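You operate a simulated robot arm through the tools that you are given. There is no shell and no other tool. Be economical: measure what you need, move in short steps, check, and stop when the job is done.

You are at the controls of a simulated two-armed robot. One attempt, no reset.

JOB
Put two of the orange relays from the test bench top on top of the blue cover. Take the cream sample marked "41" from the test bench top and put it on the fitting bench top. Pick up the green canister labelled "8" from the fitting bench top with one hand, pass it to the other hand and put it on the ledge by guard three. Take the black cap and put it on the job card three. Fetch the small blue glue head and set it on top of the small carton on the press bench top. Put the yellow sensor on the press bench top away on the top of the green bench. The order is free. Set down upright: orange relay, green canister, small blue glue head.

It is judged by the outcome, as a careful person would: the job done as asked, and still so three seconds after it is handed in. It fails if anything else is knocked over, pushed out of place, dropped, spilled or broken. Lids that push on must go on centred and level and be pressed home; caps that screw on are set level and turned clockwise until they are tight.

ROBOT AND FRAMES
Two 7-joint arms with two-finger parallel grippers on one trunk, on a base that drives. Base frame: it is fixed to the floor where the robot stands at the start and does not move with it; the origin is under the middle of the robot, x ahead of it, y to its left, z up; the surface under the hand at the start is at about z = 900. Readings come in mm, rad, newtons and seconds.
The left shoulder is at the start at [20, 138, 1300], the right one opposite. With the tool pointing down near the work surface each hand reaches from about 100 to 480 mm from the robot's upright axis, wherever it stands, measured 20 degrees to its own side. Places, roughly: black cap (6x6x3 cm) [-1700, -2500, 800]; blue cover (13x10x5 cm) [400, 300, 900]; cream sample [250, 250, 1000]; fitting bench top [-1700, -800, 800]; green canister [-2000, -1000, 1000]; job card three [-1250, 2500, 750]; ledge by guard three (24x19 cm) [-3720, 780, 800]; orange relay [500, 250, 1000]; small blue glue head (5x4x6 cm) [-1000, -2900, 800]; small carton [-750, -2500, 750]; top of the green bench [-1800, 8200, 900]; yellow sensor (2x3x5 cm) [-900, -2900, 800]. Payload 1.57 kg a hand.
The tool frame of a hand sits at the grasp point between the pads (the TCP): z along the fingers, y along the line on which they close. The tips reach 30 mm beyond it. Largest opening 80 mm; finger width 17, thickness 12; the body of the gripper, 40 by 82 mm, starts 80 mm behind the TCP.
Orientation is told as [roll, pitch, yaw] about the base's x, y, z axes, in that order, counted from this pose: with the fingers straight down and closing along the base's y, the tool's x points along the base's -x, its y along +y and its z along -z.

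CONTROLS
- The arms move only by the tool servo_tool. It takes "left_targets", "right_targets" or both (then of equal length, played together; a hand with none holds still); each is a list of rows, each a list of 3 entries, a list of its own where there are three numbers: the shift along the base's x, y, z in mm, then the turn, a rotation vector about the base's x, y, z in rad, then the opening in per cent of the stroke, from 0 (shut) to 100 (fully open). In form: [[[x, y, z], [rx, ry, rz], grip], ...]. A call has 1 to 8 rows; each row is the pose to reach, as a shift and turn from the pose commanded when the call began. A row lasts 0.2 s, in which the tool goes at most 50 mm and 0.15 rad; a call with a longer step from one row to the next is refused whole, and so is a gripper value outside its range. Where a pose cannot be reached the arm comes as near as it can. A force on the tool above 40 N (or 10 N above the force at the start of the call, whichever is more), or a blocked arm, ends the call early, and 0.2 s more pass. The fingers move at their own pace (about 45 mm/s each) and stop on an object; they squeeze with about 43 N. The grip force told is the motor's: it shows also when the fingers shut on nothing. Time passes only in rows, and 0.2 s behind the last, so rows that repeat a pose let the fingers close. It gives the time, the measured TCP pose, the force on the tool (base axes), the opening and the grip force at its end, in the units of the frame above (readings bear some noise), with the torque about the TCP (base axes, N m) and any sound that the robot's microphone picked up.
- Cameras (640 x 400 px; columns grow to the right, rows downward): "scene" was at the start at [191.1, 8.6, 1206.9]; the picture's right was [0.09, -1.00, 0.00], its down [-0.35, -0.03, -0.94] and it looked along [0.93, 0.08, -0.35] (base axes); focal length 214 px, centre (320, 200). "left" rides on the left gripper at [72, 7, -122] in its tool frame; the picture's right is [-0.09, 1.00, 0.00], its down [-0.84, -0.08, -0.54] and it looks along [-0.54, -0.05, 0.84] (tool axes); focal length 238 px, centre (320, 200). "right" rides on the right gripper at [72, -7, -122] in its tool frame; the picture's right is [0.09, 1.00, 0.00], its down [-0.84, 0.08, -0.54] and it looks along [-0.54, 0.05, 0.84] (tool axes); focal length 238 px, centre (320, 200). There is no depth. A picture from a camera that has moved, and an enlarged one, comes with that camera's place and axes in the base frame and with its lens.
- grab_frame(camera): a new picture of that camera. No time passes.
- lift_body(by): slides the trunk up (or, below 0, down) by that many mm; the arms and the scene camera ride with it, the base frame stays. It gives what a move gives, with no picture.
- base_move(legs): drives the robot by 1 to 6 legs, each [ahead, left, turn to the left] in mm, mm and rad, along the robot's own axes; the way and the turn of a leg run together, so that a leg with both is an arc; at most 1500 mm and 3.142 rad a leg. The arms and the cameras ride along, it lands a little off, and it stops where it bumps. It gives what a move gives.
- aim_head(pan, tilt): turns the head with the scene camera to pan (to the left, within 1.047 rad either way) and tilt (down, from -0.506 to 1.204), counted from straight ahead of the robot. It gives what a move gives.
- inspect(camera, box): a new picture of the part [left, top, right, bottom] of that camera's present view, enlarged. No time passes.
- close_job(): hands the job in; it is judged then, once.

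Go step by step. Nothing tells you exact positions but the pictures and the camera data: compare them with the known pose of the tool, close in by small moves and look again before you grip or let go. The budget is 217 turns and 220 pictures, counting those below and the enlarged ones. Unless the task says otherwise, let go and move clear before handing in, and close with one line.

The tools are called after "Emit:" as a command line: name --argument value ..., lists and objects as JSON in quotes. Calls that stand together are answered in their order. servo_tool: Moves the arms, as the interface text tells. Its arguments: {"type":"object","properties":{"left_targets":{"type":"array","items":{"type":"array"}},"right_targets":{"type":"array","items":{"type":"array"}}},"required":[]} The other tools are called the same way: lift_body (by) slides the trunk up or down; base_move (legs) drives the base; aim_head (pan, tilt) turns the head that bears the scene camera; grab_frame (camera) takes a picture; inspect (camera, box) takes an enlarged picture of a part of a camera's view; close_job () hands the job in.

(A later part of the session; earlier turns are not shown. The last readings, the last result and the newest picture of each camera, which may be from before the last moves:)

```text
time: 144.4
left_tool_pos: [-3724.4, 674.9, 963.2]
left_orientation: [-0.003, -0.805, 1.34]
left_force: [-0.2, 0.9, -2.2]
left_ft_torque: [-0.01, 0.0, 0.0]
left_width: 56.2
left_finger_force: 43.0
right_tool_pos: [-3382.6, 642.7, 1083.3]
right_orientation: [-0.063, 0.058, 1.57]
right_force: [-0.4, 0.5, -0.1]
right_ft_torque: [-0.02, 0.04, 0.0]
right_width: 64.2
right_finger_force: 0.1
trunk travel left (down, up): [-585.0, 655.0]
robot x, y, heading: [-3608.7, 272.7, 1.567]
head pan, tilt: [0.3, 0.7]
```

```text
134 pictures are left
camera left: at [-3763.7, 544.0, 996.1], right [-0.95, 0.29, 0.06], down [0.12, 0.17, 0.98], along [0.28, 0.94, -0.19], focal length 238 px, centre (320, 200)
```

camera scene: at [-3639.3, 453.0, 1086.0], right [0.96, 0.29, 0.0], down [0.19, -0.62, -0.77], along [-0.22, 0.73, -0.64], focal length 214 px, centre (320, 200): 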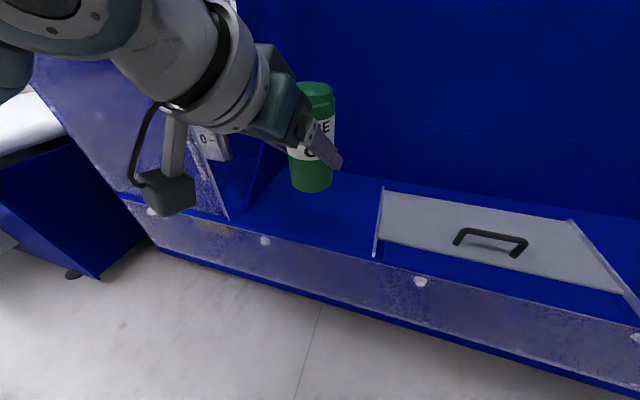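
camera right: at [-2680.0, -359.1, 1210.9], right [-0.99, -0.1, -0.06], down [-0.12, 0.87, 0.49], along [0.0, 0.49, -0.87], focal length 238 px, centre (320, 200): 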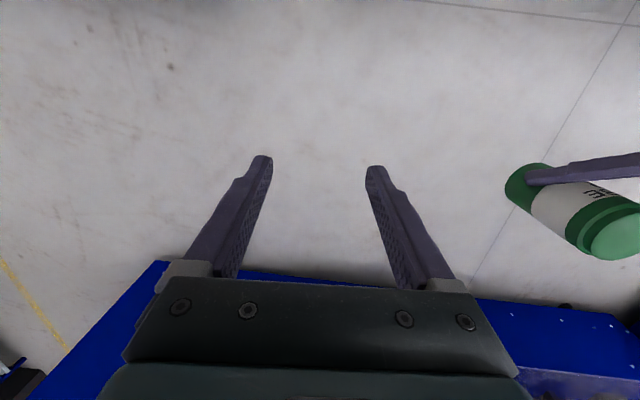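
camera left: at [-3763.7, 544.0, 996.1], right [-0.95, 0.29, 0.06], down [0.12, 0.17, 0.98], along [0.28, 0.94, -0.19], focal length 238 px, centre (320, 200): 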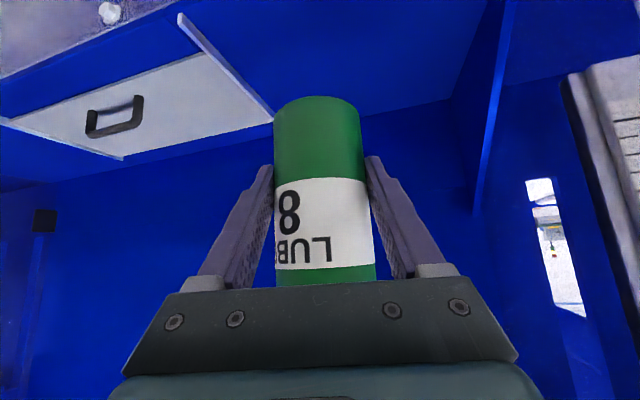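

The ledge strip is free: x −3880 to −3620, y 667 to 900. I drive the last 100 mm ahead.

Emit:
base_move --legs '[[102, 8, 0]]'

Emit:
servo_tool --left_targets '[[[0, 0, -25], [0, 0, 0], 0], [[0, 0, -50], [0, 0, 0], 0], [[0, 0, -75], [0, 0, 0], 0], [[0, 0, -90], [0, 0, 0], 0], [[0, 0, -95], [0, 0, 0], 0]]'

Emit:
grab_frame --camera "scene"

Emit:
grab_frame --camera "left"

```text
time: 145.6
left_tool_pos: [-3730.7, 778.4, 963.4]
left_orientation: [-0.002, -0.805, 1.338]
left_force: [0.2, 0.6, -1.8]
left_ft_torque: [-0.01, 0.02, -0.01]
left_width: 56.6
left_finger_force: 42.9
right_tool_pos: [-3389.0, 746.8, 1085.8]
right_orientation: [-0.064, 0.058, 1.568]
right_force: [0.6, -0.5, -0.7]
right_ft_torque: [-0.02, -0.04, 0.01]
right_width: 63.9
right_finger_force: 0.0
trunk travel left (down, up): [-585.0, 655.0]
robot x, y, heading: [-3622.3, 373.4, 1.566]
head pan, tilt: [0.3, 0.7]
```

```text
time: 146.8
left_tool_pos: [-3731.9, 778.0, 869.3]
left_orientation: [-0.002, -0.806, 1.336]
left_force: [-0.6, 0.2, -1.9]
left_ft_torque: [-0.02, -0.03, 0.0]
left_width: 56.3
left_finger_force: 43.3
right_tool_pos: [-3389.9, 745.1, 1084.0]
right_orientation: [-0.063, 0.057, 1.569]
right_force: [0.1, 0.7, -0.4]
right_ft_torque: [-0.01, 0.0, 0.0]
right_width: 63.8
right_finger_force: 0.1
trunk travel left (down, up): [-585.0, 655.0]
robot x, y, heading: [-3620.0, 373.5, 1.566]
head pan, tilt: [0.3, 0.7]
```

```text
133 pictures are left
camera scene: at [-3647.0, 554.9, 1086.0], right [0.96, 0.29, 0.0], down [0.19, -0.62, -0.76], along [-0.22, 0.73, -0.64], focal length 214 px, centre (320, 200)
```

scene: 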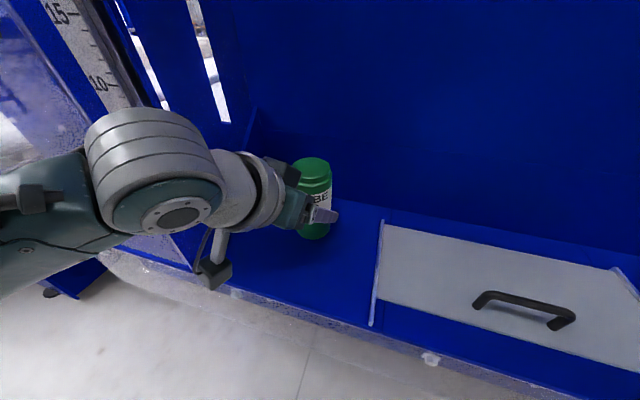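

```text
132 pictures are left
camera left: at [-3771.5, 645.8, 901.1], right [-0.95, 0.29, 0.07], down [0.12, 0.17, 0.98], along [0.28, 0.94, -0.19], focal length 238 px, centre (320, 200)
```

left: 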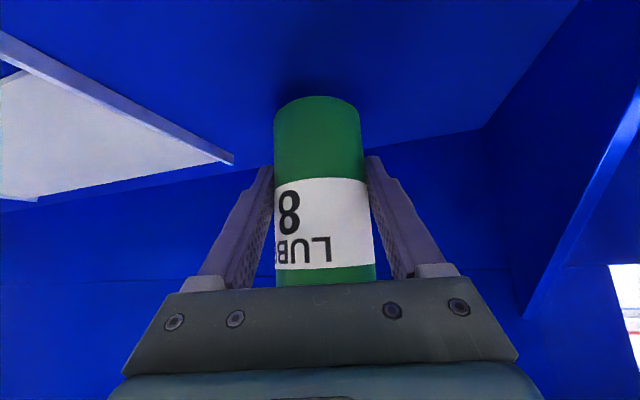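

Almost down. I step down until it touches.

Emit:
servo_tool --left_targets '[[[0, 0, -4], [0, 0, 0], 0], [[0, 0, -8], [0, 0, 0], 0], [[0, 0, -12], [0, 0, 0], 0], [[0, 0, -14], [0, 0, 0], 0]]'

```text
time: 147.8
left_tool_pos: [-3732.1, 779.6, 854.2]
left_orientation: [-0.002, -0.804, 1.338]
left_force: [-0.1, -0.3, -2.1]
left_ft_torque: [-0.01, 0.01, 0.01]
left_width: 56.0
left_finger_force: 43.1
right_tool_pos: [-3389.1, 745.8, 1085.1]
right_orientation: [-0.062, 0.057, 1.569]
right_force: [-0.2, -0.3, -0.5]
right_ft_torque: [-0.01, 0.0, -0.04]
right_width: 64.2
right_finger_force: 0.0
trunk travel left (down, up): [-585.0, 655.0]
robot x, y, heading: [-3619.1, 371.0, 1.569]
head pan, tilt: [0.3, 0.7]
```

Emit:
servo_tool --left_targets '[[[0, 0, -3], [0, 0, 0], 0], [[0, 0, -6], [0, 0, 0], 0], [[0, 0, -9], [0, 0, 0], 0]]'

Emit:
inspect --camera "left" --box '[220, 40, 420, 200]'

```text
time: 148.6
left_tool_pos: [-3731.3, 780.9, 851.9]
left_orientation: [-0.001, -0.818, 1.338]
left_force: [-0.1, -9.5, 34.8]
left_ft_torque: [-0.35, 0.13, 0.14]
left_width: 56.1
left_finger_force: 43.0
right_tool_pos: [-3390.0, 747.0, 1086.1]
right_orientation: [-0.062, 0.058, 1.572]
right_force: [-0.3, 0.1, 0.3]
right_ft_torque: [0.02, -0.01, -0.01]
right_width: 64.0
right_finger_force: 0.1
trunk travel left (down, up): [-585.0, 655.0]
robot x, y, heading: [-3620.3, 374.5, 1.57]
head pan, tilt: [0.3, 0.7]
```

```text
2.50 times, centred on (320, 120) of left
camera zoom: at [-3771.2, 648.6, 881.5], right [-0.95, 0.29, 0.07], down [0.11, 0.15, 0.98], along [0.28, 0.94, -0.18], focal length 596 px, centre (320, 400)
```

zoom: 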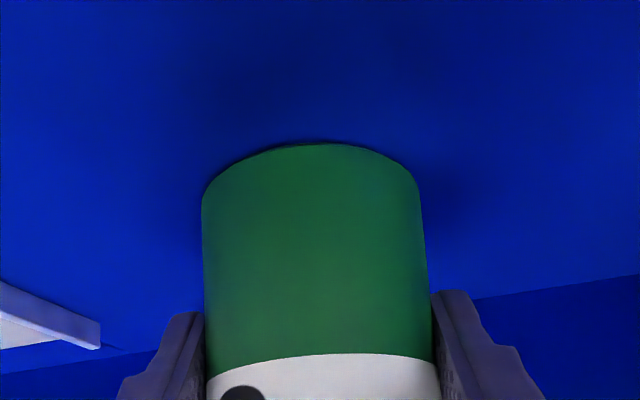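

Contact at 35 N. I ease off, open, and withdraw along the fingers' line.

Emit:
servo_tool --left_targets '[[[0, 0, 5], [0, 0, 0], 0], [[0, 0, 6], [0, 0, 0], 75], [[0, 0, 6], [0, 0, 0], 100], [[0, 0, 6], [0, 0, 0], 100], [[-5, -21, 27], [0, 0, 0], 100], [[-12, -49, 55], [0, 0, 0], 100], [[-18, -77, 82], [0, 0, 0], 100], [[-25, -105, 110], [0, 0, 0], 100]]'

Emit:
grab_frame --camera "scene"

Emit:
grab_frame --camera "left"

```text
time: 150.4
left_tool_pos: [-3753.2, 686.3, 941.8]
left_orientation: [-0.003, -0.804, 1.337]
left_force: [-0.1, -0.1, 0.3]
left_ft_torque: [0.0, -0.01, 0.02]
left_width: 79.9
left_finger_force: 0.2
left hand out of reach, approached as far as the arm can: row 8
right_tool_pos: [-3389.8, 746.1, 1083.6]
right_orientation: [-0.062, 0.057, 1.571]
right_force: [0.0, -0.9, 0.3]
right_ft_torque: [0.03, 0.0, 0.01]
right_width: 64.0
right_finger_force: 0.0
trunk travel left (down, up): [-585.0, 655.0]
robot x, y, heading: [-3619.3, 372.5, 1.567]
head pan, tilt: [0.3, 0.7]
```

```text
130 pictures are left
camera scene: at [-3647.0, 555.2, 1086.0], right [0.96, 0.29, 0.0], down [0.19, -0.62, -0.77], along [-0.22, 0.73, -0.64], focal length 214 px, centre (320, 200)
```

scene: 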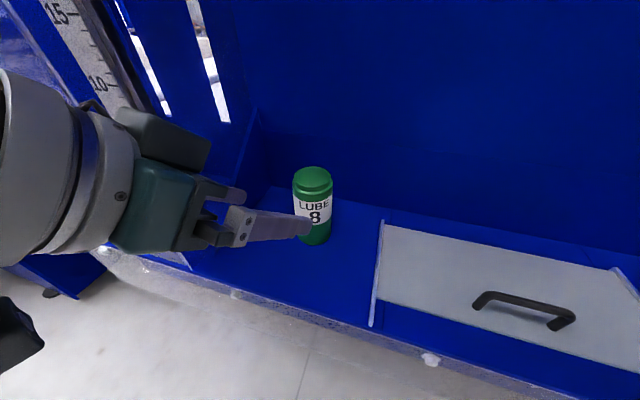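

```text
129 pictures are left
camera left: at [-3792.2, 555.1, 974.7], right [-0.95, 0.29, 0.07], down [0.12, 0.17, 0.98], along [0.28, 0.94, -0.19], focal length 238 px, centre (320, 200)
```

left: 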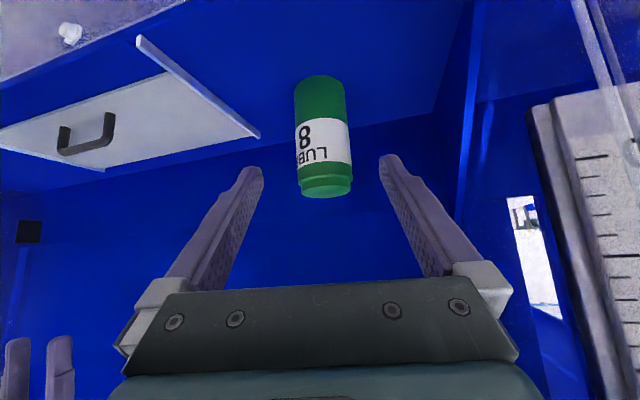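

Canister 8 stands upright on the ledge. I back away and restore both hands to vertical in free space.

Emit:
base_move --legs '[[-470, 0, 0], [0, -900, 0]]'

Emit:
servo_tool --left_targets '[[[0, 20, 20], [-0.13, 0.02, 0], 100], [[0, 20, 40], [-0.27, 0.05, 0], 100], [[0, 10, 60], [-0.4, 0.08, 0], 100], [[0, 0, 80], [-0.53, 0.11, 0], 100], [[-20, -10, 95], [-0.65, 0.14, 0], 100], [[-30, -15, 105], [-0.783, 0.18, 0], 100]]' --right_targets '[[[0, 0, 0], [-0.03, -0.03, 0], 100], [[0, 0, 0], [-0.06, -0.06, 0], 100], [[0, 0, 0], [-0.06, -0.06, 0], 100], [[0, 0, 0], [-0.06, -0.06, 0], 100], [[0, 0, 0], [-0.06, -0.06, 0], 100], [[0, 0, 0], [-0.06, -0.06, 0], 100]]'

```text
time: 157.5
left_tool_pos: [-2864.2, 220.8, 942.1]
left_orientation: [-0.001, -0.805, 1.34]
left_force: [0.0, -0.6, -0.9]
left_ft_torque: [0.01, 0.02, 0.01]
left_width: 80.1
left_finger_force: 0.0
right_tool_pos: [-2500.4, 279.6, 1084.2]
right_orientation: [-0.062, 0.056, 1.572]
right_force: [-0.4, 0.7, -0.8]
right_ft_torque: [-0.02, 0.0, 0.02]
right_width: 64.1
right_finger_force: 0.0
trunk travel left (down, up): [-585.0, 655.0]
robot x, y, heading: [-2732.7, -88.7, 1.575]
head pan, tilt: [0.3, 0.7]
```

```text
time: 158.9
left_tool_pos: [-2893.1, 204.9, 1045.0]
left_orientation: [-0.004, -0.001, 1.34]
left_force: [0.4, 0.0, -0.9]
left_ft_torque: [0.0, 0.0, 0.0]
left_width: 80.1
left_finger_force: 0.1
right_tool_pos: [-2501.5, 280.9, 1085.6]
right_orientation: [-0.121, 0.119, 1.567]
right_force: [-0.2, 0.1, -0.7]
right_ft_torque: [-0.04, -0.03, 0.01]
right_width: 80.4
right_finger_force: 0.1
trunk travel left (down, up): [-585.0, 655.0]
robot x, y, heading: [-2730.6, -91.8, 1.576]
head pan, tilt: [0.3, 0.7]
```

The left hand is straight. I correct the right hand's tilt and turn toward the press bench.

Emit:
servo_tool --right_targets '[[[0, -10, 0], [0.06, 0.06, 0], 100], [[0, -20, 0], [0.119, 0.121, 0], 100], [[0, -20, 0], [0.119, 0.121, 0], 100]]'

Emit:
base_move --legs '[[0, 0, 3.14], [1450, 0, 0]]'

Emit:
aim_head --pan 0.6 --tilt 0.25

Emit:
grab_frame --camera "scene"

Emit:
aim_head --pan -0.1 --tilt 0.25

Emit:
grab_frame --camera "scene"

```text
time: 159.7
left_tool_pos: [-2893.5, 204.3, 1044.7]
left_orientation: [-0.005, -0.003, 1.343]
left_force: [0.3, -0.4, -0.1]
left_ft_torque: [0.02, 0.01, 0.0]
left_width: 79.9
left_finger_force: 0.1
right_tool_pos: [-2502.1, 257.9, 1079.4]
right_orientation: [-0.006, 0.015, 1.577]
right_force: [-0.4, 0.1, 0.7]
right_ft_torque: [0.01, 0.0, 0.04]
right_width: 79.8
right_finger_force: 0.2
trunk travel left (down, up): [-585.0, 655.0]
robot x, y, heading: [-2730.1, -95.7, 1.57]
head pan, tilt: [0.3, 0.7]
```

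```text
time: 174.2
left_tool_pos: [-2594.2, -1839.5, 1045.6]
left_orientation: [-0.006, -0.002, -1.813]
left_force: [-0.3, 0.7, 0.2]
left_ft_torque: [0.01, 0.01, 0.03]
left_width: 80.2
left_finger_force: 0.1
right_tool_pos: [-2988.0, -1887.3, 1079.9]
right_orientation: [-0.005, 0.016, -1.581]
right_force: [0.9, 0.3, -0.2]
right_ft_torque: [0.03, -0.01, 0.02]
right_width: 80.1
right_finger_force: 0.1
trunk travel left (down, up): [-585.0, 655.0]
robot x, y, heading: [-2753.6, -1541.3, -1.583]
head pan, tilt: [0.3, 0.7]
```

```text
time: 175.1
left_tool_pos: [-2594.6, -1839.8, 1045.1]
left_orientation: [-0.004, -0.001, -1.813]
left_force: [0.1, 0.3, 0.7]
left_ft_torque: [-0.03, -0.02, 0.03]
left_width: 80.2
left_finger_force: 0.0
right_tool_pos: [-2988.5, -1887.4, 1080.0]
right_orientation: [-0.007, 0.017, -1.581]
right_force: [0.3, 0.6, 0.1]
right_ft_torque: [0.01, 0.02, 0.03]
right_width: 80.0
right_finger_force: 0.0
trunk travel left (down, up): [-585.0, 655.0]
robot x, y, heading: [-2753.2, -1540.2, -1.583]
head pan, tilt: [0.6, 0.25]
```

```text
128 pictures are left
camera scene: at [-2704.0, -1717.7, 1126.8], right [-0.83, -0.55, 0.0], down [-0.14, 0.21, -0.97], along [0.54, -0.81, -0.25], focal length 214 px, centre (320, 200)
```

scene: 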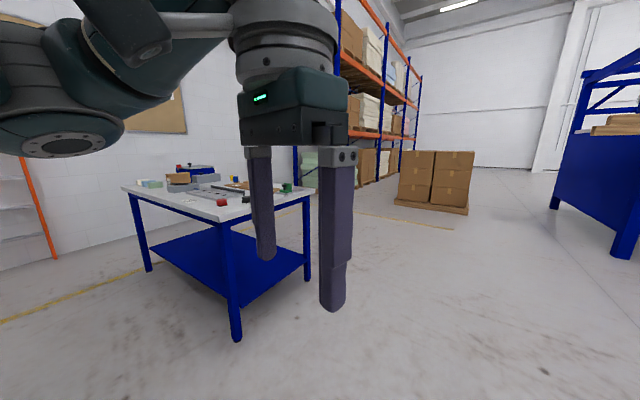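

```text
time: 176.2
left_tool_pos: [-2595.2, -1840.0, 1044.9]
left_orientation: [-0.006, -0.003, -1.813]
left_force: [-0.1, 0.8, 0.2]
left_ft_torque: [-0.02, -0.03, -0.02]
left_width: 80.0
left_finger_force: 0.2
right_tool_pos: [-2988.9, -1887.0, 1077.8]
right_orientation: [-0.007, 0.017, -1.581]
right_force: [0.3, 0.0, 0.1]
right_ft_torque: [0.02, 0.02, 0.05]
right_width: 80.1
right_finger_force: 0.0
trunk travel left (down, up): [-585.0, 655.0]
robot x, y, heading: [-2749.5, -1545.1, -1.583]
head pan, tilt: [-0.099, 0.25]
```

```text
127 pictures are left
camera scene: at [-2766.1, -1732.6, 1126.8], right [-0.99, 0.11, 0.0], down [0.03, 0.25, -0.97], along [-0.11, -0.96, -0.25], focal length 214 px, centre (320, 200)
```

scene: 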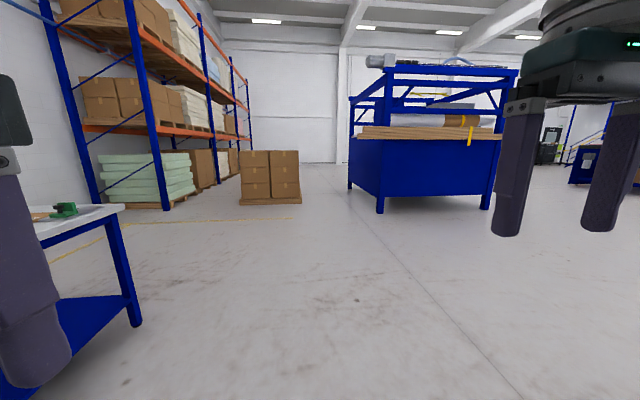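

The press bench spans about x −1740 to −370 and y −2280 to −3030, accessible from both long sides. I drive toward its south side, where most objects lie, and look at its top on the way.

Emit:
base_move --legs '[[1150, 0, 0], [0, 0, 1.57]]'

Emit:
aim_head --pan 0.3 --tilt 0.3

Emit:
grab_frame --camera "scene"

Emit:
inspect --camera "scene" --box '[200, 130, 440, 280]'

```text
time: 185.8
left_tool_pos: [-2471.6, -2503.0, 1044.1]
left_orientation: [-0.005, -0.001, -0.222]
left_force: [-0.1, 0.3, 0.6]
left_ft_torque: [-0.02, 0.02, -0.01]
left_width: 79.9
left_finger_force: 0.1
right_tool_pos: [-2415.3, -2895.4, 1080.1]
right_orientation: [-0.004, 0.017, 0.008]
right_force: [0.5, -0.1, 0.9]
right_ft_torque: [0.02, -0.02, 0.0]
right_width: 80.2
right_finger_force: 0.0
trunk travel left (down, up): [-585.0, 655.0]
robot x, y, heading: [-2769.7, -2667.4, 0.013]
head pan, tilt: [-0.099, 0.25]
```

```text
time: 186.7
left_tool_pos: [-2471.3, -2504.0, 1046.6]
left_orientation: [-0.006, -0.001, -0.221]
left_force: [0.1, -0.2, -0.5]
left_ft_torque: [0.02, -0.03, 0.0]
left_width: 79.9
left_finger_force: 0.1
right_tool_pos: [-2414.6, -2896.0, 1078.8]
right_orientation: [-0.004, 0.017, 0.01]
right_force: [0.3, 0.2, -0.3]
right_ft_torque: [0.02, 0.04, -0.04]
right_width: 80.0
right_finger_force: 0.0
trunk travel left (down, up): [-585.0, 655.0]
robot x, y, heading: [-2770.6, -2666.4, 0.006]
head pan, tilt: [0.3, 0.3]
```

```text
126 pictures are left
camera scene: at [-2580.3, -2638.7, 1122.1], right [0.3, -0.95, 0.0], down [-0.28, -0.09, -0.96], along [0.91, 0.29, -0.3], focal length 214 px, centre (320, 200)
```

scene: 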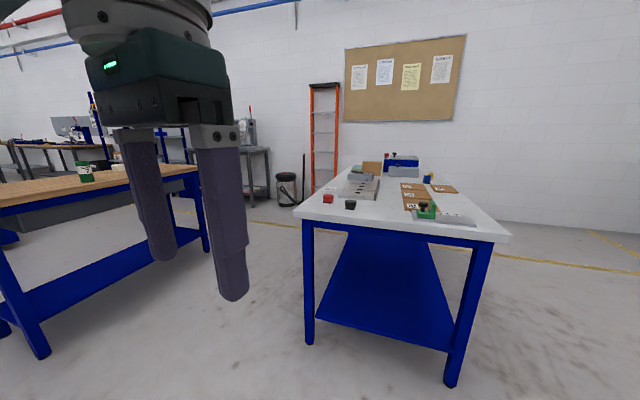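

```text
2.67 times, centred on (320, 205) of scene
camera zoom: at [-2580.3, -2638.7, 1122.1], right [0.3, -0.95, 0.0], down [-0.28, -0.09, -0.96], along [0.91, 0.29, -0.3], focal length 572 px, centre (320, 187)
```

zoom: 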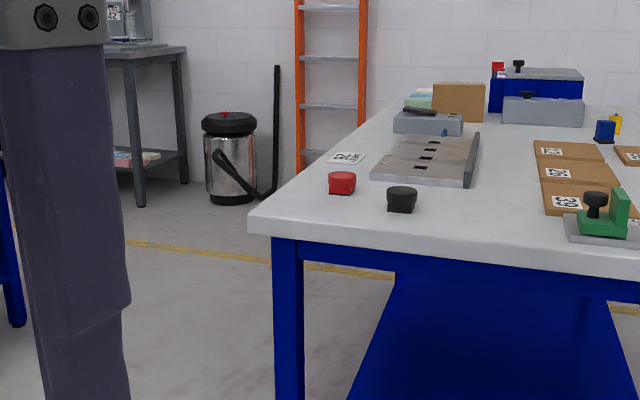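

I can identify the black cap near the west end, the blue glue head and yellow sensor near the south side, and the brown carton in the middle. I drive round to the south side and face the bench near x = −960.

Emit:
base_move --legs '[[0, -1000, 0], [1000, 0, 0], [800, 0, 0], [0, 0, 1.565]]'

Emit:
aim_head --pan 0.0 --tilt 0.5

Emit:
grab_frame --camera "scene"

Emit:
inspect --camera "scene" --box '[220, 80, 460, 230]'

```text
time: 204.3
left_tool_pos: [-1138.0, -3400.0, 1044.1]
left_orientation: [-0.005, -0.002, 1.325]
left_force: [0.2, -0.1, -0.4]
left_ft_torque: [0.0, -0.01, 0.0]
left_width: 80.1
left_finger_force: 0.0
right_tool_pos: [-744.0, -3355.2, 1079.7]
right_orientation: [-0.007, 0.017, 1.556]
right_force: [-0.4, 0.0, -0.5]
right_ft_torque: [0.01, 0.0, 0.02]
right_width: 79.8
right_finger_force: 0.0
trunk travel left (down, up): [-585.0, 655.0]
robot x, y, heading: [-981.6, -3699.1, 1.549]
head pan, tilt: [0.3, 0.3]
```

```text
time: 205.1
left_tool_pos: [-1138.3, -3400.3, 1045.8]
left_orientation: [-0.005, -0.003, 1.325]
left_force: [0.0, 0.2, 1.0]
left_ft_torque: [0.0, 0.01, -0.01]
left_width: 80.2
left_finger_force: 0.1
right_tool_pos: [-744.9, -3353.7, 1077.8]
right_orientation: [-0.004, 0.019, 1.555]
right_force: [0.3, 0.5, 0.4]
right_ft_torque: [0.02, 0.01, 0.0]
right_width: 80.0
right_finger_force: 0.1
trunk travel left (down, up): [-585.0, 655.0]
robot x, y, heading: [-984.5, -3703.1, 1.554]
head pan, tilt: [0.0, 0.499]
```

```text
124 pictures are left
camera scene: at [-979.4, -3509.3, 1103.8], right [1.0, -0.02, 0.0], down [-0.01, -0.48, -0.88], along [0.01, 0.88, -0.48], focal length 214 px, centre (320, 200)
```

scene: 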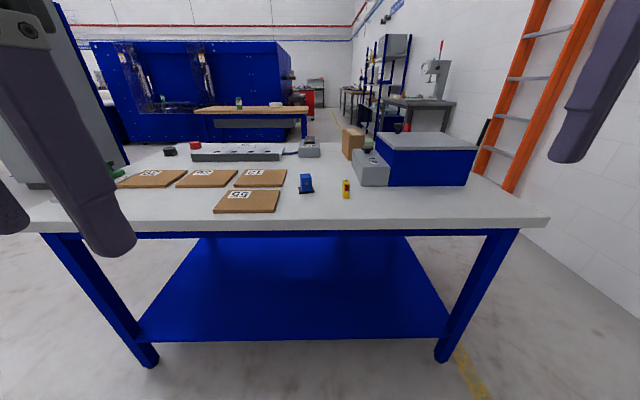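

```text
2.67 times, centred on (340, 155) of scene
camera zoom: at [-979.4, -3509.3, 1103.8], right [1.0, -0.02, 0.0], down [-0.01, -0.48, -0.88], along [0.01, 0.88, -0.48], focal length 572 px, centre (267, 320)
```

zoom: 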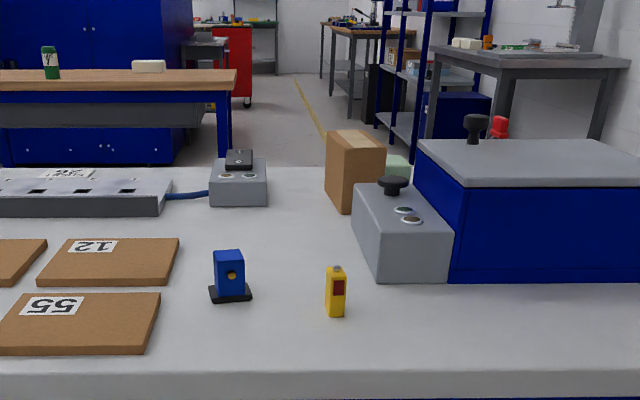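

Glue head is near (−1020, −2834), the sensor near (−887, −2885), and the carton near (−800, −2450). I drive up to the south edge and lower the trunk a little.

Emit:
base_move --legs '[[470, -30, 0.017]]'

Emit:
lift_body --by -40

Emit:
aim_head --pan 0.0 --tilt 0.75

Emit:
grab_frame --camera "scene"

```text
time: 207.9
left_tool_pos: [-1109.9, -2928.6, 1045.0]
left_orientation: [-0.005, -0.001, 1.342]
left_force: [0.8, 0.3, -0.1]
left_ft_torque: [0.03, 0.0, 0.01]
left_width: 79.5
left_finger_force: 0.0
right_tool_pos: [-718.0, -2874.5, 1079.5]
right_orientation: [-0.004, 0.017, 1.574]
right_force: [0.4, 0.4, -0.2]
right_ft_torque: [-0.02, -0.01, 0.0]
right_width: 79.7
right_finger_force: 0.0
trunk travel left (down, up): [-585.0, 655.0]
robot x, y, heading: [-947.1, -3230.4, 1.568]
head pan, tilt: [0.0, 0.499]
```

```text
time: 208.8
left_tool_pos: [-1109.8, -2929.6, 1004.8]
left_orientation: [-0.005, -0.002, 1.343]
left_force: [-0.2, -0.2, 0.8]
left_ft_torque: [0.01, -0.04, 0.01]
left_width: 80.2
left_finger_force: 0.1
right_tool_pos: [-717.6, -2875.8, 1038.5]
right_orientation: [-0.005, 0.017, 1.574]
right_force: [-0.9, 0.3, 0.3]
right_ft_torque: [0.0, 0.01, -0.02]
right_width: 80.0
right_finger_force: 0.0
trunk travel left (down, up): [-545.0, 695.0]
robot x, y, heading: [-948.7, -3226.2, 1.574]
head pan, tilt: [0.0, 0.499]
```

```text
time: 209.5
left_tool_pos: [-1109.5, -2928.6, 1005.1]
left_orientation: [-0.004, -0.002, 1.343]
left_force: [-0.3, 0.1, -0.3]
left_ft_torque: [0.01, -0.01, 0.01]
left_width: 80.0
left_finger_force: 0.1
right_tool_pos: [-716.6, -2873.8, 1039.9]
right_orientation: [-0.004, 0.019, 1.574]
right_force: [0.3, 0.8, 0.1]
right_ft_torque: [0.01, -0.04, 0.0]
right_width: 80.0
right_finger_force: 0.1
trunk travel left (down, up): [-545.0, 695.0]
robot x, y, heading: [-942.9, -3227.7, 1.572]
head pan, tilt: [0.0, 0.75]
```

```text
122 pictures are left
camera scene: at [-949.2, -3042.4, 1041.8], right [1.0, 0.0, 0.0], down [0.0, -0.68, -0.73], along [0.0, 0.73, -0.68], focal length 214 px, centre (320, 200)
```

scene: 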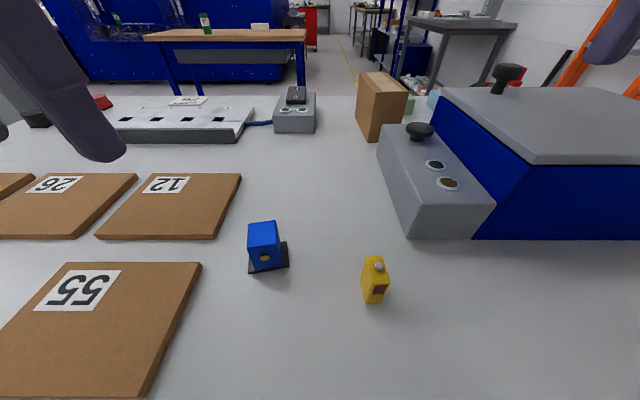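

Triangulating gives a bench top at z ≈ 803, the glue head at (−1014, −2900) and the sensor at (−890, −2948). I bring the left hand above the glue head.

Emit:
servo_tool --left_targets '[[[30, 8, -10], [0, 0, 0.1], 100], [[65, 18, -25], [0, 0, 0.2], 100], [[95, 28, -40], [0, 0, 0.228], 100], [[95, 28, -50], [0, 0, 0.228], 100]]'

Emit:
grab_frame --camera "left"

```text
time: 210.5
left_tool_pos: [-1014.5, -2899.7, 955.3]
left_orientation: [-0.005, -0.001, 1.571]
left_force: [-0.2, -0.9, 0.4]
left_ft_torque: [-0.02, 0.02, -0.01]
left_width: 79.8
left_finger_force: 0.1
right_tool_pos: [-717.2, -2874.3, 1039.2]
right_orientation: [-0.006, 0.017, 1.574]
right_force: [-0.2, 0.0, 0.0]
right_ft_torque: [-0.01, -0.01, 0.03]
right_width: 80.0
right_finger_force: 0.1
trunk travel left (down, up): [-545.0, 695.0]
robot x, y, heading: [-945.0, -3227.6, 1.569]
head pan, tilt: [0.0, 0.75]
```

```text
121 pictures are left
camera left: at [-1022.9, -2971.4, 1076.8], right [-1.0, 0.09, 0.0], down [0.07, 0.84, 0.54], along [0.05, 0.54, -0.84], focal length 238 px, centre (320, 200)
```

left: 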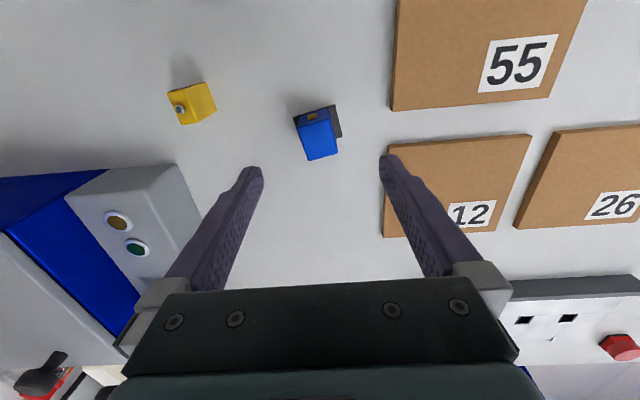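

Emit:
inspect --camera "left" --box '[270, 85, 370, 175]'

Emit:
inspect --camera "left" --box '[140, 50, 240, 140]'

```text
4.44 times, centred on (320, 130) of left
camera zoom: at [-1022.9, -2971.4, 1076.8], right [-1.0, 0.09, 0.0], down [0.07, 0.84, 0.54], along [0.05, 0.54, -0.84], focal length 1059 px, centre (320, 511)
```

zoom: 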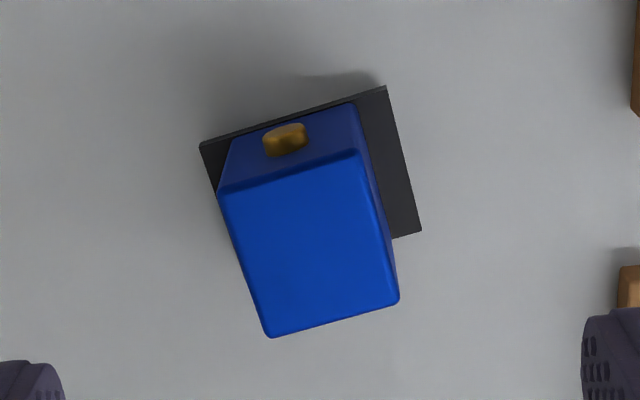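

```text
4.44 times, centred on (190, 95) of left
camera zoom: at [-1022.9, -2971.4, 1076.8], right [-1.0, 0.09, 0.0], down [0.07, 0.84, 0.54], along [0.05, 0.54, -0.84], focal length 1059 px, centre (898, 667)
```

zoom: 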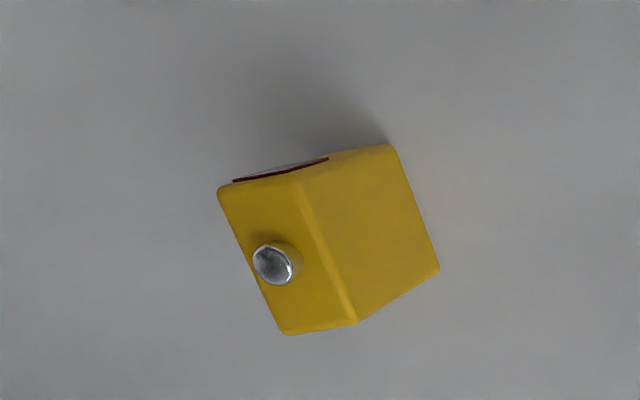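

The glue head body is 29×33 mm, with its centre at (−1014, −2899), turned by about +0.18. I rotate to match and descend, keeping the tips above its black flange.

Emit:
servo_tool --left_targets '[[[0.5, 0.5, -20], [0, 0, 0.1], 100], [[0.5, 0.5, -60], [0, 0, 0.177], 100], [[0.5, 0.5, -95], [0, 0, 0.177], 100], [[0.5, 0.5, -110], [0, 0, 0.177], 100], [[0.5, 0.5, -113], [0, 0, 0.177], 100]]'

Emit:
grab_frame --camera "left"

Emit:
inspect --camera "scene" --box '[190, 150, 430, 320]'

```text
time: 211.7
left_tool_pos: [-1013.6, -2899.4, 841.7]
left_orientation: [-0.006, -0.002, 1.75]
left_force: [-0.4, 0.2, 0.2]
left_ft_torque: [-0.03, -0.01, 0.03]
left_width: 80.1
left_finger_force: 0.1
right_tool_pos: [-716.9, -2874.4, 1038.4]
right_orientation: [-0.005, 0.018, 1.575]
right_force: [0.1, -0.3, 0.4]
right_ft_torque: [-0.03, 0.03, -0.03]
right_width: 79.9
right_finger_force: 0.1
trunk travel left (down, up): [-545.0, 695.0]
robot x, y, heading: [-947.9, -3225.7, 1.574]
head pan, tilt: [0.0, 0.75]
```

```text
118 pictures are left
camera left: at [-1009.3, -2971.7, 963.3], right [-1.0, -0.08, -0.01], down [-0.07, 0.84, 0.54], along [-0.04, 0.54, -0.84], focal length 238 px, centre (320, 200)
```

left: 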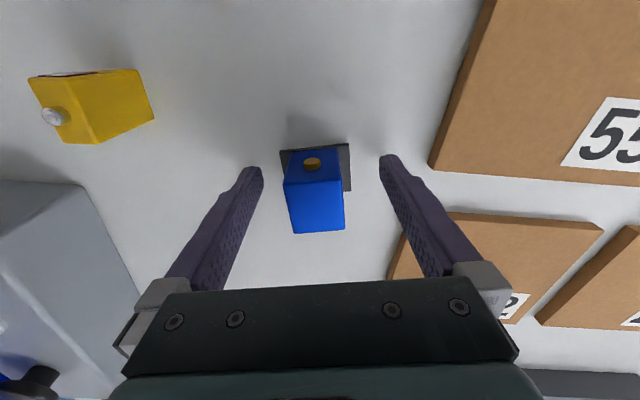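

```text
2.35 times, centred on (310, 235) of scene
camera zoom: at [-949.1, -3042.5, 1041.8], right [1.0, 0.0, 0.0], down [0.0, -0.68, -0.73], along [0.0, 0.73, -0.68], focal length 505 px, centre (344, 118)
```

zoom: 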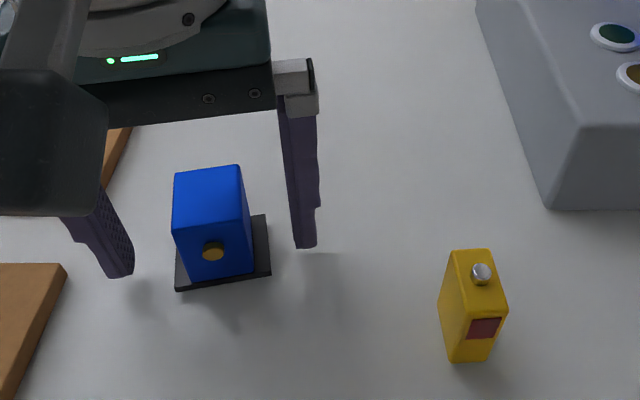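

It is centred between the fingers. I close and lift.

Emit:
servo_tool --left_targets '[[[0, -2, 0], [0, 0, 0], 0], [[0, -2, 0], [0, 0, 0], 0], [[0, -2, 0], [0, 0, 0], 0], [[0, -2, 0], [0, 0, 0], 0], [[0, -2, 20], [0, 0, 0], 0], [[-20, -2, 60], [0, 0, 0], 0], [[-60, -2, 85], [0, 0, 0], 0], [[-100, -2, 110], [0, 0, 0], 0]]'

Emit:
grab_frame --camera "left"

Emit:
grab_frame --camera "scene"

```text
time: 213.5
left_tool_pos: [-1115.7, -2903.4, 952.5]
left_orientation: [-0.004, -0.002, 1.749]
left_force: [0.3, -0.2, -1.9]
left_ft_torque: [0.01, -0.02, -0.03]
left_width: 31.8
left_finger_force: 39.8
right_tool_pos: [-717.2, -2875.0, 1039.6]
right_orientation: [-0.006, 0.016, 1.574]
right_force: [0.5, 0.3, 0.9]
right_ft_torque: [0.0, 0.01, -0.02]
right_width: 80.0
right_finger_force: 0.1
trunk travel left (down, up): [-545.0, 695.0]
robot x, y, heading: [-948.9, -3224.0, 1.574]
head pan, tilt: [0.0, 0.75]
```

```text
116 pictures are left
camera left: at [-1110.9, -2974.5, 1073.9], right [-1.0, -0.08, 0.0], down [-0.07, 0.84, 0.54], along [-0.04, 0.54, -0.84], focal length 238 px, centre (320, 200)
```

left: 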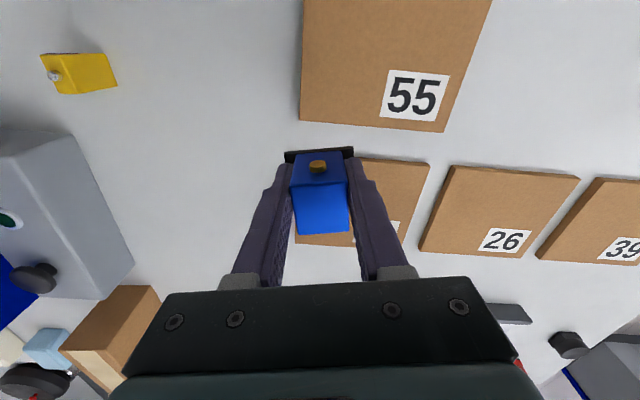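

```text
115 pictures are left
camera scene: at [-949.5, -3042.6, 1041.7], right [1.0, 0.0, 0.0], down [0.0, -0.68, -0.73], along [0.0, 0.73, -0.68], focal length 214 px, centre (320, 200)
```

scene: 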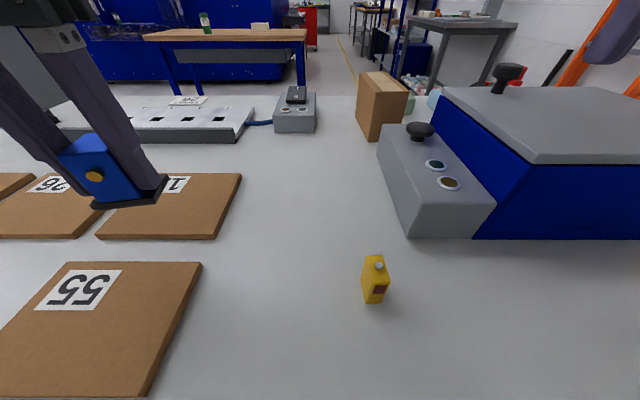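

The glue head is held level. To pick the sensor without crowding the head, I shift the robot left and back a little, then bring the right hand above the sensor.

Emit:
base_move --legs '[[-40, 80, 0]]'

Emit:
servo_tool --right_targets '[[[-25, -10, -15], [0, 0, 0], 100], [[-50, -20, -35], [0, 0, 0], 100], [[-75, -30, -55], [0, 0, 0], 100], [[-93, -33, -75], [0, 0, 0], 100], [[-93, -33, -90], [0.017, 0, 0], 100]]'

Emit:
grab_frame --camera "right"

```text
time: 214.6
left_tool_pos: [-1193.2, -2941.4, 951.8]
left_orientation: [-0.006, -0.003, 1.75]
left_force: [0.0, 0.4, -1.8]
left_ft_torque: [-0.04, -0.04, 0.03]
left_width: 31.6
left_finger_force: 40.5
right_tool_pos: [-796.3, -2913.7, 1039.7]
right_orientation: [-0.005, 0.018, 1.575]
right_force: [0.3, -0.7, 0.5]
right_ft_torque: [0.02, 0.03, 0.0]
right_width: 80.1
right_finger_force: 0.1
trunk travel left (down, up): [-545.0, 695.0]
robot x, y, heading: [-1022.8, -3264.6, 1.575]
head pan, tilt: [0.0, 0.75]
```

```text
time: 215.8
left_tool_pos: [-1191.9, -2941.7, 951.6]
left_orientation: [-0.006, -0.001, 1.751]
left_force: [-0.2, -0.3, -2.4]
left_ft_torque: [0.01, 0.0, 0.02]
left_width: 31.5
left_finger_force: 40.4
right_tool_pos: [-888.2, -2946.8, 949.7]
right_orientation: [-0.007, 0.0, 1.575]
right_force: [0.8, 0.2, 0.1]
right_ft_torque: [0.01, -0.01, 0.0]
right_width: 79.9
right_finger_force: 0.1
trunk travel left (down, up): [-545.0, 695.0]
robot x, y, heading: [-1023.5, -3264.7, 1.573]
head pan, tilt: [0.0, 0.75]
```

```text
114 pictures are left
camera right: at [-881.7, -3019.2, 1071.0], right [-1.0, -0.09, -0.01], down [-0.08, 0.84, 0.54], along [-0.05, 0.54, -0.84], focal length 238 px, centre (320, 200)
```

right: 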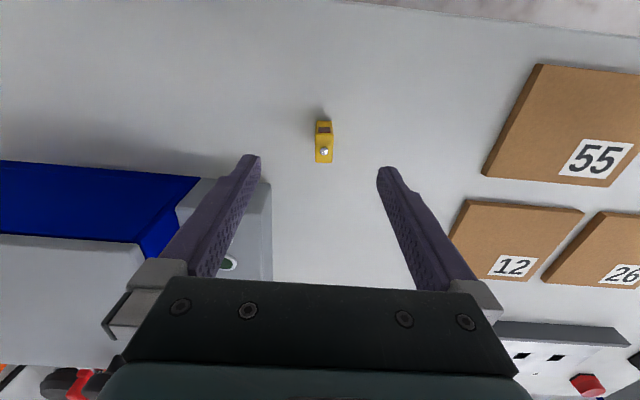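

Emit:
inspect --camera "right" --box '[290, 100, 360, 180]'

```text
5.00 times, centred on (325, 140) of right
camera zoom: at [-881.7, -3019.2, 1071.0], right [-1.0, -0.09, -0.01], down [-0.08, 0.84, 0.54], along [-0.05, 0.54, -0.84], focal length 1192 px, centre (295, 500)
```

zoom: 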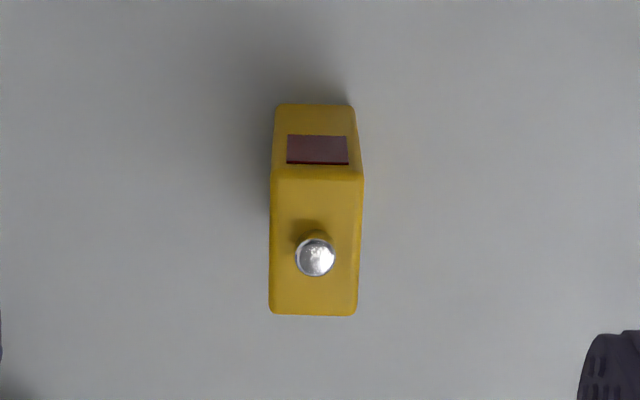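

The sensor's top is about 18×30 mm, centred at (−893, −2936) with a slight +0.07 turn. I descend onto it.

Emit:
servo_tool --right_targets '[[[-5, 10, -20], [0, 0, 0.07], 100], [[-5, 10, -60], [0, 0, 0.07], 100], [[-5, 10, -95], [0, 0, 0.07], 80], [[-5, 10, -108], [0, 0, 0.07], 70], [[-5, 10, -111], [0, 0, 0.07], 70]]'

Emit:
grab_frame --camera "right"

```text
time: 217.0
left_tool_pos: [-1190.4, -2941.4, 952.3]
left_orientation: [-0.006, -0.001, 1.748]
left_force: [0.2, -0.2, -2.9]
left_ft_torque: [-0.01, -0.03, 0.0]
left_width: 31.6
left_finger_force: 40.4
right_tool_pos: [-891.7, -2935.0, 838.5]
right_orientation: [-0.006, 0.001, 1.645]
right_force: [-0.2, -0.3, -0.3]
right_ft_torque: [-0.03, -0.01, 0.01]
right_width: 56.1
right_finger_force: 0.0
trunk travel left (down, up): [-545.0, 695.0]
robot x, y, heading: [-1023.1, -3262.9, 1.572]
head pan, tilt: [0.0, 0.75]
```

```text
112 pictures are left
camera right: at [-881.7, -3007.6, 960.3], right [-0.99, -0.16, -0.01], down [-0.14, 0.83, 0.54], along [-0.08, 0.53, -0.84], focal length 238 px, centre (320, 200)
```

right: 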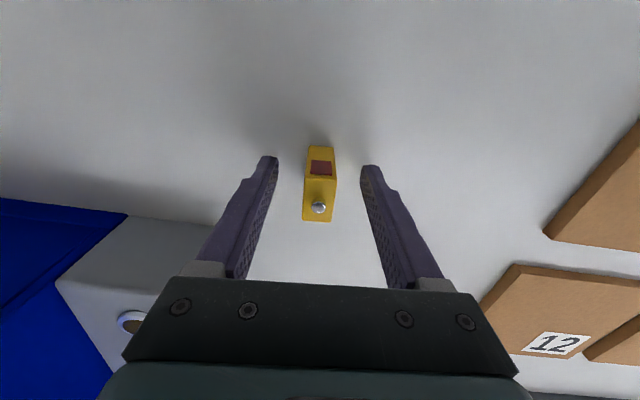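

The sensor is centred. I close the gripper and lift.

Emit:
servo_tool --right_targets '[[[0, 0, 0], [0, 0, 0], 0], [[0, 0, 0], [0, 0, 0], 0], [[0, 0, 0], [0, 0, 0], 0], [[0, 0, 0], [0, 0, 0], 0], [[0, 0, 20], [0, 0, 0], 0], [[0, -10, 60], [0, 0, 0], 0], [[20, -15, 100], [0, 0, 0], 0], [[60, -20, 115], [0, 0, 0], 0]]'

Emit:
grab_frame --camera "right"

Emit:
grab_frame --camera "scene"

```text
time: 218.8
left_tool_pos: [-1191.5, -2942.3, 950.9]
left_orientation: [-0.008, -0.002, 1.749]
left_force: [-0.1, 0.8, -2.2]
left_ft_torque: [-0.04, 0.0, -0.02]
left_width: 31.6
left_finger_force: 40.8
right_tool_pos: [-831.3, -2959.2, 955.2]
right_orientation: [-0.007, 0.001, 1.644]
right_force: [-0.2, -0.2, -0.1]
right_ft_torque: [0.04, 0.01, 0.0]
right_width: 16.9
right_finger_force: 32.2
trunk travel left (down, up): [-545.0, 695.0]
robot x, y, heading: [-1025.5, -3266.2, 1.574]
head pan, tilt: [0.0, 0.75]
```

```text
111 pictures are left
camera right: at [-821.4, -3030.0, 1077.2], right [-0.99, -0.16, -0.01], down [-0.14, 0.83, 0.54], along [-0.08, 0.53, -0.84], focal length 238 px, centre (320, 200)
```

right: 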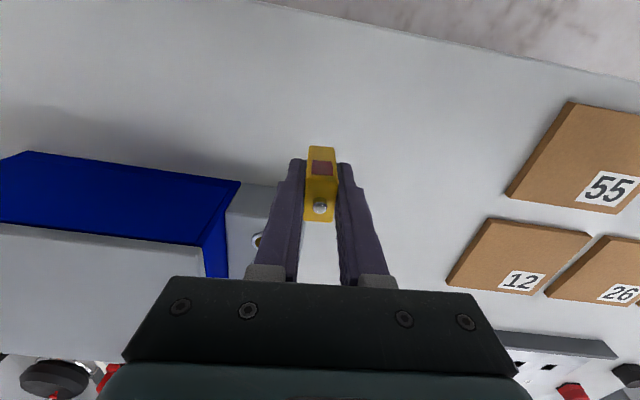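

```text
110 pictures are left
camera scene: at [-1026.3, -3081.7, 1041.7], right [1.0, 0.0, 0.0], down [0.0, -0.68, -0.73], along [0.0, 0.73, -0.68], focal length 214 px, centre (320, 200)
```

scene: 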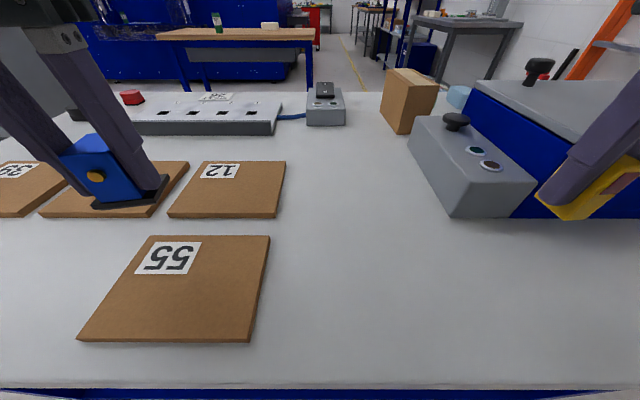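

Both the glue head and the sensor are in hand. I drive round the west end to the north side of the bench.

Emit:
base_move --legs '[[-335, 0, 0], [0, 1500, 0], [1000, 0, 0], [850, 0, 0], [0, 0, 3.14]]'

Emit:
aim_head --pan 0.5 --tilt 0.4

Emit:
grab_frame --camera "scene"

```text
time: 244.4
left_tool_pos: [-2380.2, -2065.5, 951.2]
left_orientation: [-0.007, -0.002, -1.353]
left_force: [-0.5, 0.5, -2.2]
left_ft_torque: [0.02, 0.0, 0.02]
left_width: 31.3
left_finger_force: 40.1
right_tool_pos: [-2740.6, -2062.1, 955.6]
right_orientation: [-0.006, 0.001, -1.456]
right_force: [0.2, -0.2, -0.1]
right_ft_torque: [0.01, 0.01, 0.0]
right_width: 17.1
right_finger_force: 32.7
trunk travel left (down, up): [-545.0, 695.0]
robot x, y, heading: [-2561.3, -1751.0, -1.529]
head pan, tilt: [0.0, 0.75]
```

```text
time: 245.3
left_tool_pos: [-2381.6, -2066.8, 951.6]
left_orientation: [-0.004, -0.001, -1.354]
left_force: [0.2, -0.7, -1.6]
left_ft_torque: [0.0, -0.02, 0.01]
left_width: 31.7
left_finger_force: 40.2
right_tool_pos: [-2740.6, -2062.7, 955.4]
right_orientation: [-0.006, 0.001, -1.457]
right_force: [-0.2, -0.7, 0.1]
right_ft_torque: [-0.01, -0.01, -0.01]
right_width: 17.3
right_finger_force: 31.9
trunk travel left (down, up): [-545.0, 695.0]
robot x, y, heading: [-2560.7, -1747.8, -1.526]
head pan, tilt: [0.499, 0.4]
```

```text
109 pictures are left
camera scene: at [-2510.8, -1928.3, 1072.8], right [-0.86, -0.51, 0.0], down [-0.2, 0.33, -0.92], along [0.47, -0.79, -0.39], focal length 214 px, centre (320, 200)
```

scene: 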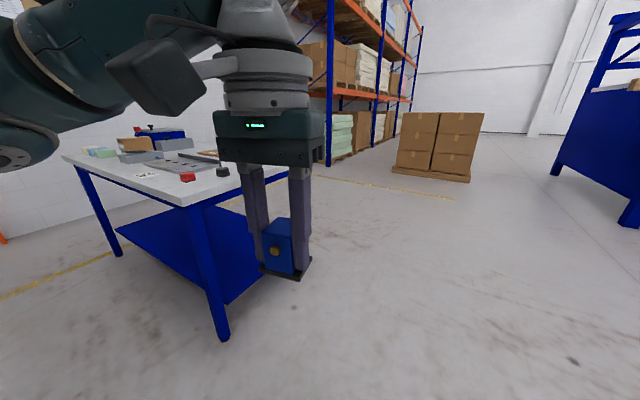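

I correct the heading and slide along the north side to the carton.

Emit:
base_move --legs '[[0, 0, -0.044], [0, 1400, 0], [0, 260, 0]]'

Emit:
aim_head --pan 0.1 --tilt 0.6

Emit:
grab_frame --camera "scene"

```text
time: 254.2
left_tool_pos: [-736.0, -2062.0, 952.1]
left_orientation: [-0.004, -0.002, -1.386]
left_force: [0.0, -0.2, -1.7]
left_ft_torque: [0.01, 0.02, -0.01]
left_width: 31.7
left_finger_force: 40.2
right_tool_pos: [-1095.7, -2048.7, 954.5]
right_orientation: [-0.006, 0.002, -1.489]
right_force: [1.0, -0.5, -0.3]
right_ft_torque: [0.02, -0.01, 0.03]
right_width: 17.1
right_finger_force: 32.3
trunk travel left (down, up): [-545.0, 695.0]
robot x, y, heading: [-903.9, -1742.5, -1.559]
head pan, tilt: [0.499, 0.4]
```

```text
time: 255.1
left_tool_pos: [-736.9, -2061.0, 950.4]
left_orientation: [-0.005, 0.0, -1.383]
left_force: [-0.4, 0.8, -2.3]
left_ft_torque: [0.0, 0.04, 0.03]
left_width: 31.6
left_finger_force: 40.2
right_tool_pos: [-1095.2, -2047.7, 954.6]
right_orientation: [-0.007, 0.002, -1.49]
right_force: [0.4, -0.3, -0.4]
right_ft_torque: [-0.02, 0.0, 0.0]
right_width: 17.5
right_finger_force: 32.1
trunk travel left (down, up): [-545.0, 695.0]
robot x, y, heading: [-907.2, -1742.2, -1.565]
head pan, tilt: [0.099, 0.6]
```

```text
108 pictures are left
camera scene: at [-896.9, -1927.4, 1054.6], right [-0.99, -0.11, 0.0], down [-0.06, 0.56, -0.83], along [0.09, -0.82, -0.56], focal length 214 px, centre (320, 200)
```

scene: 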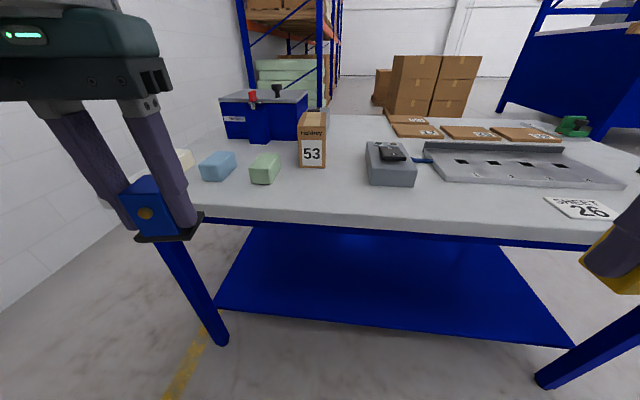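

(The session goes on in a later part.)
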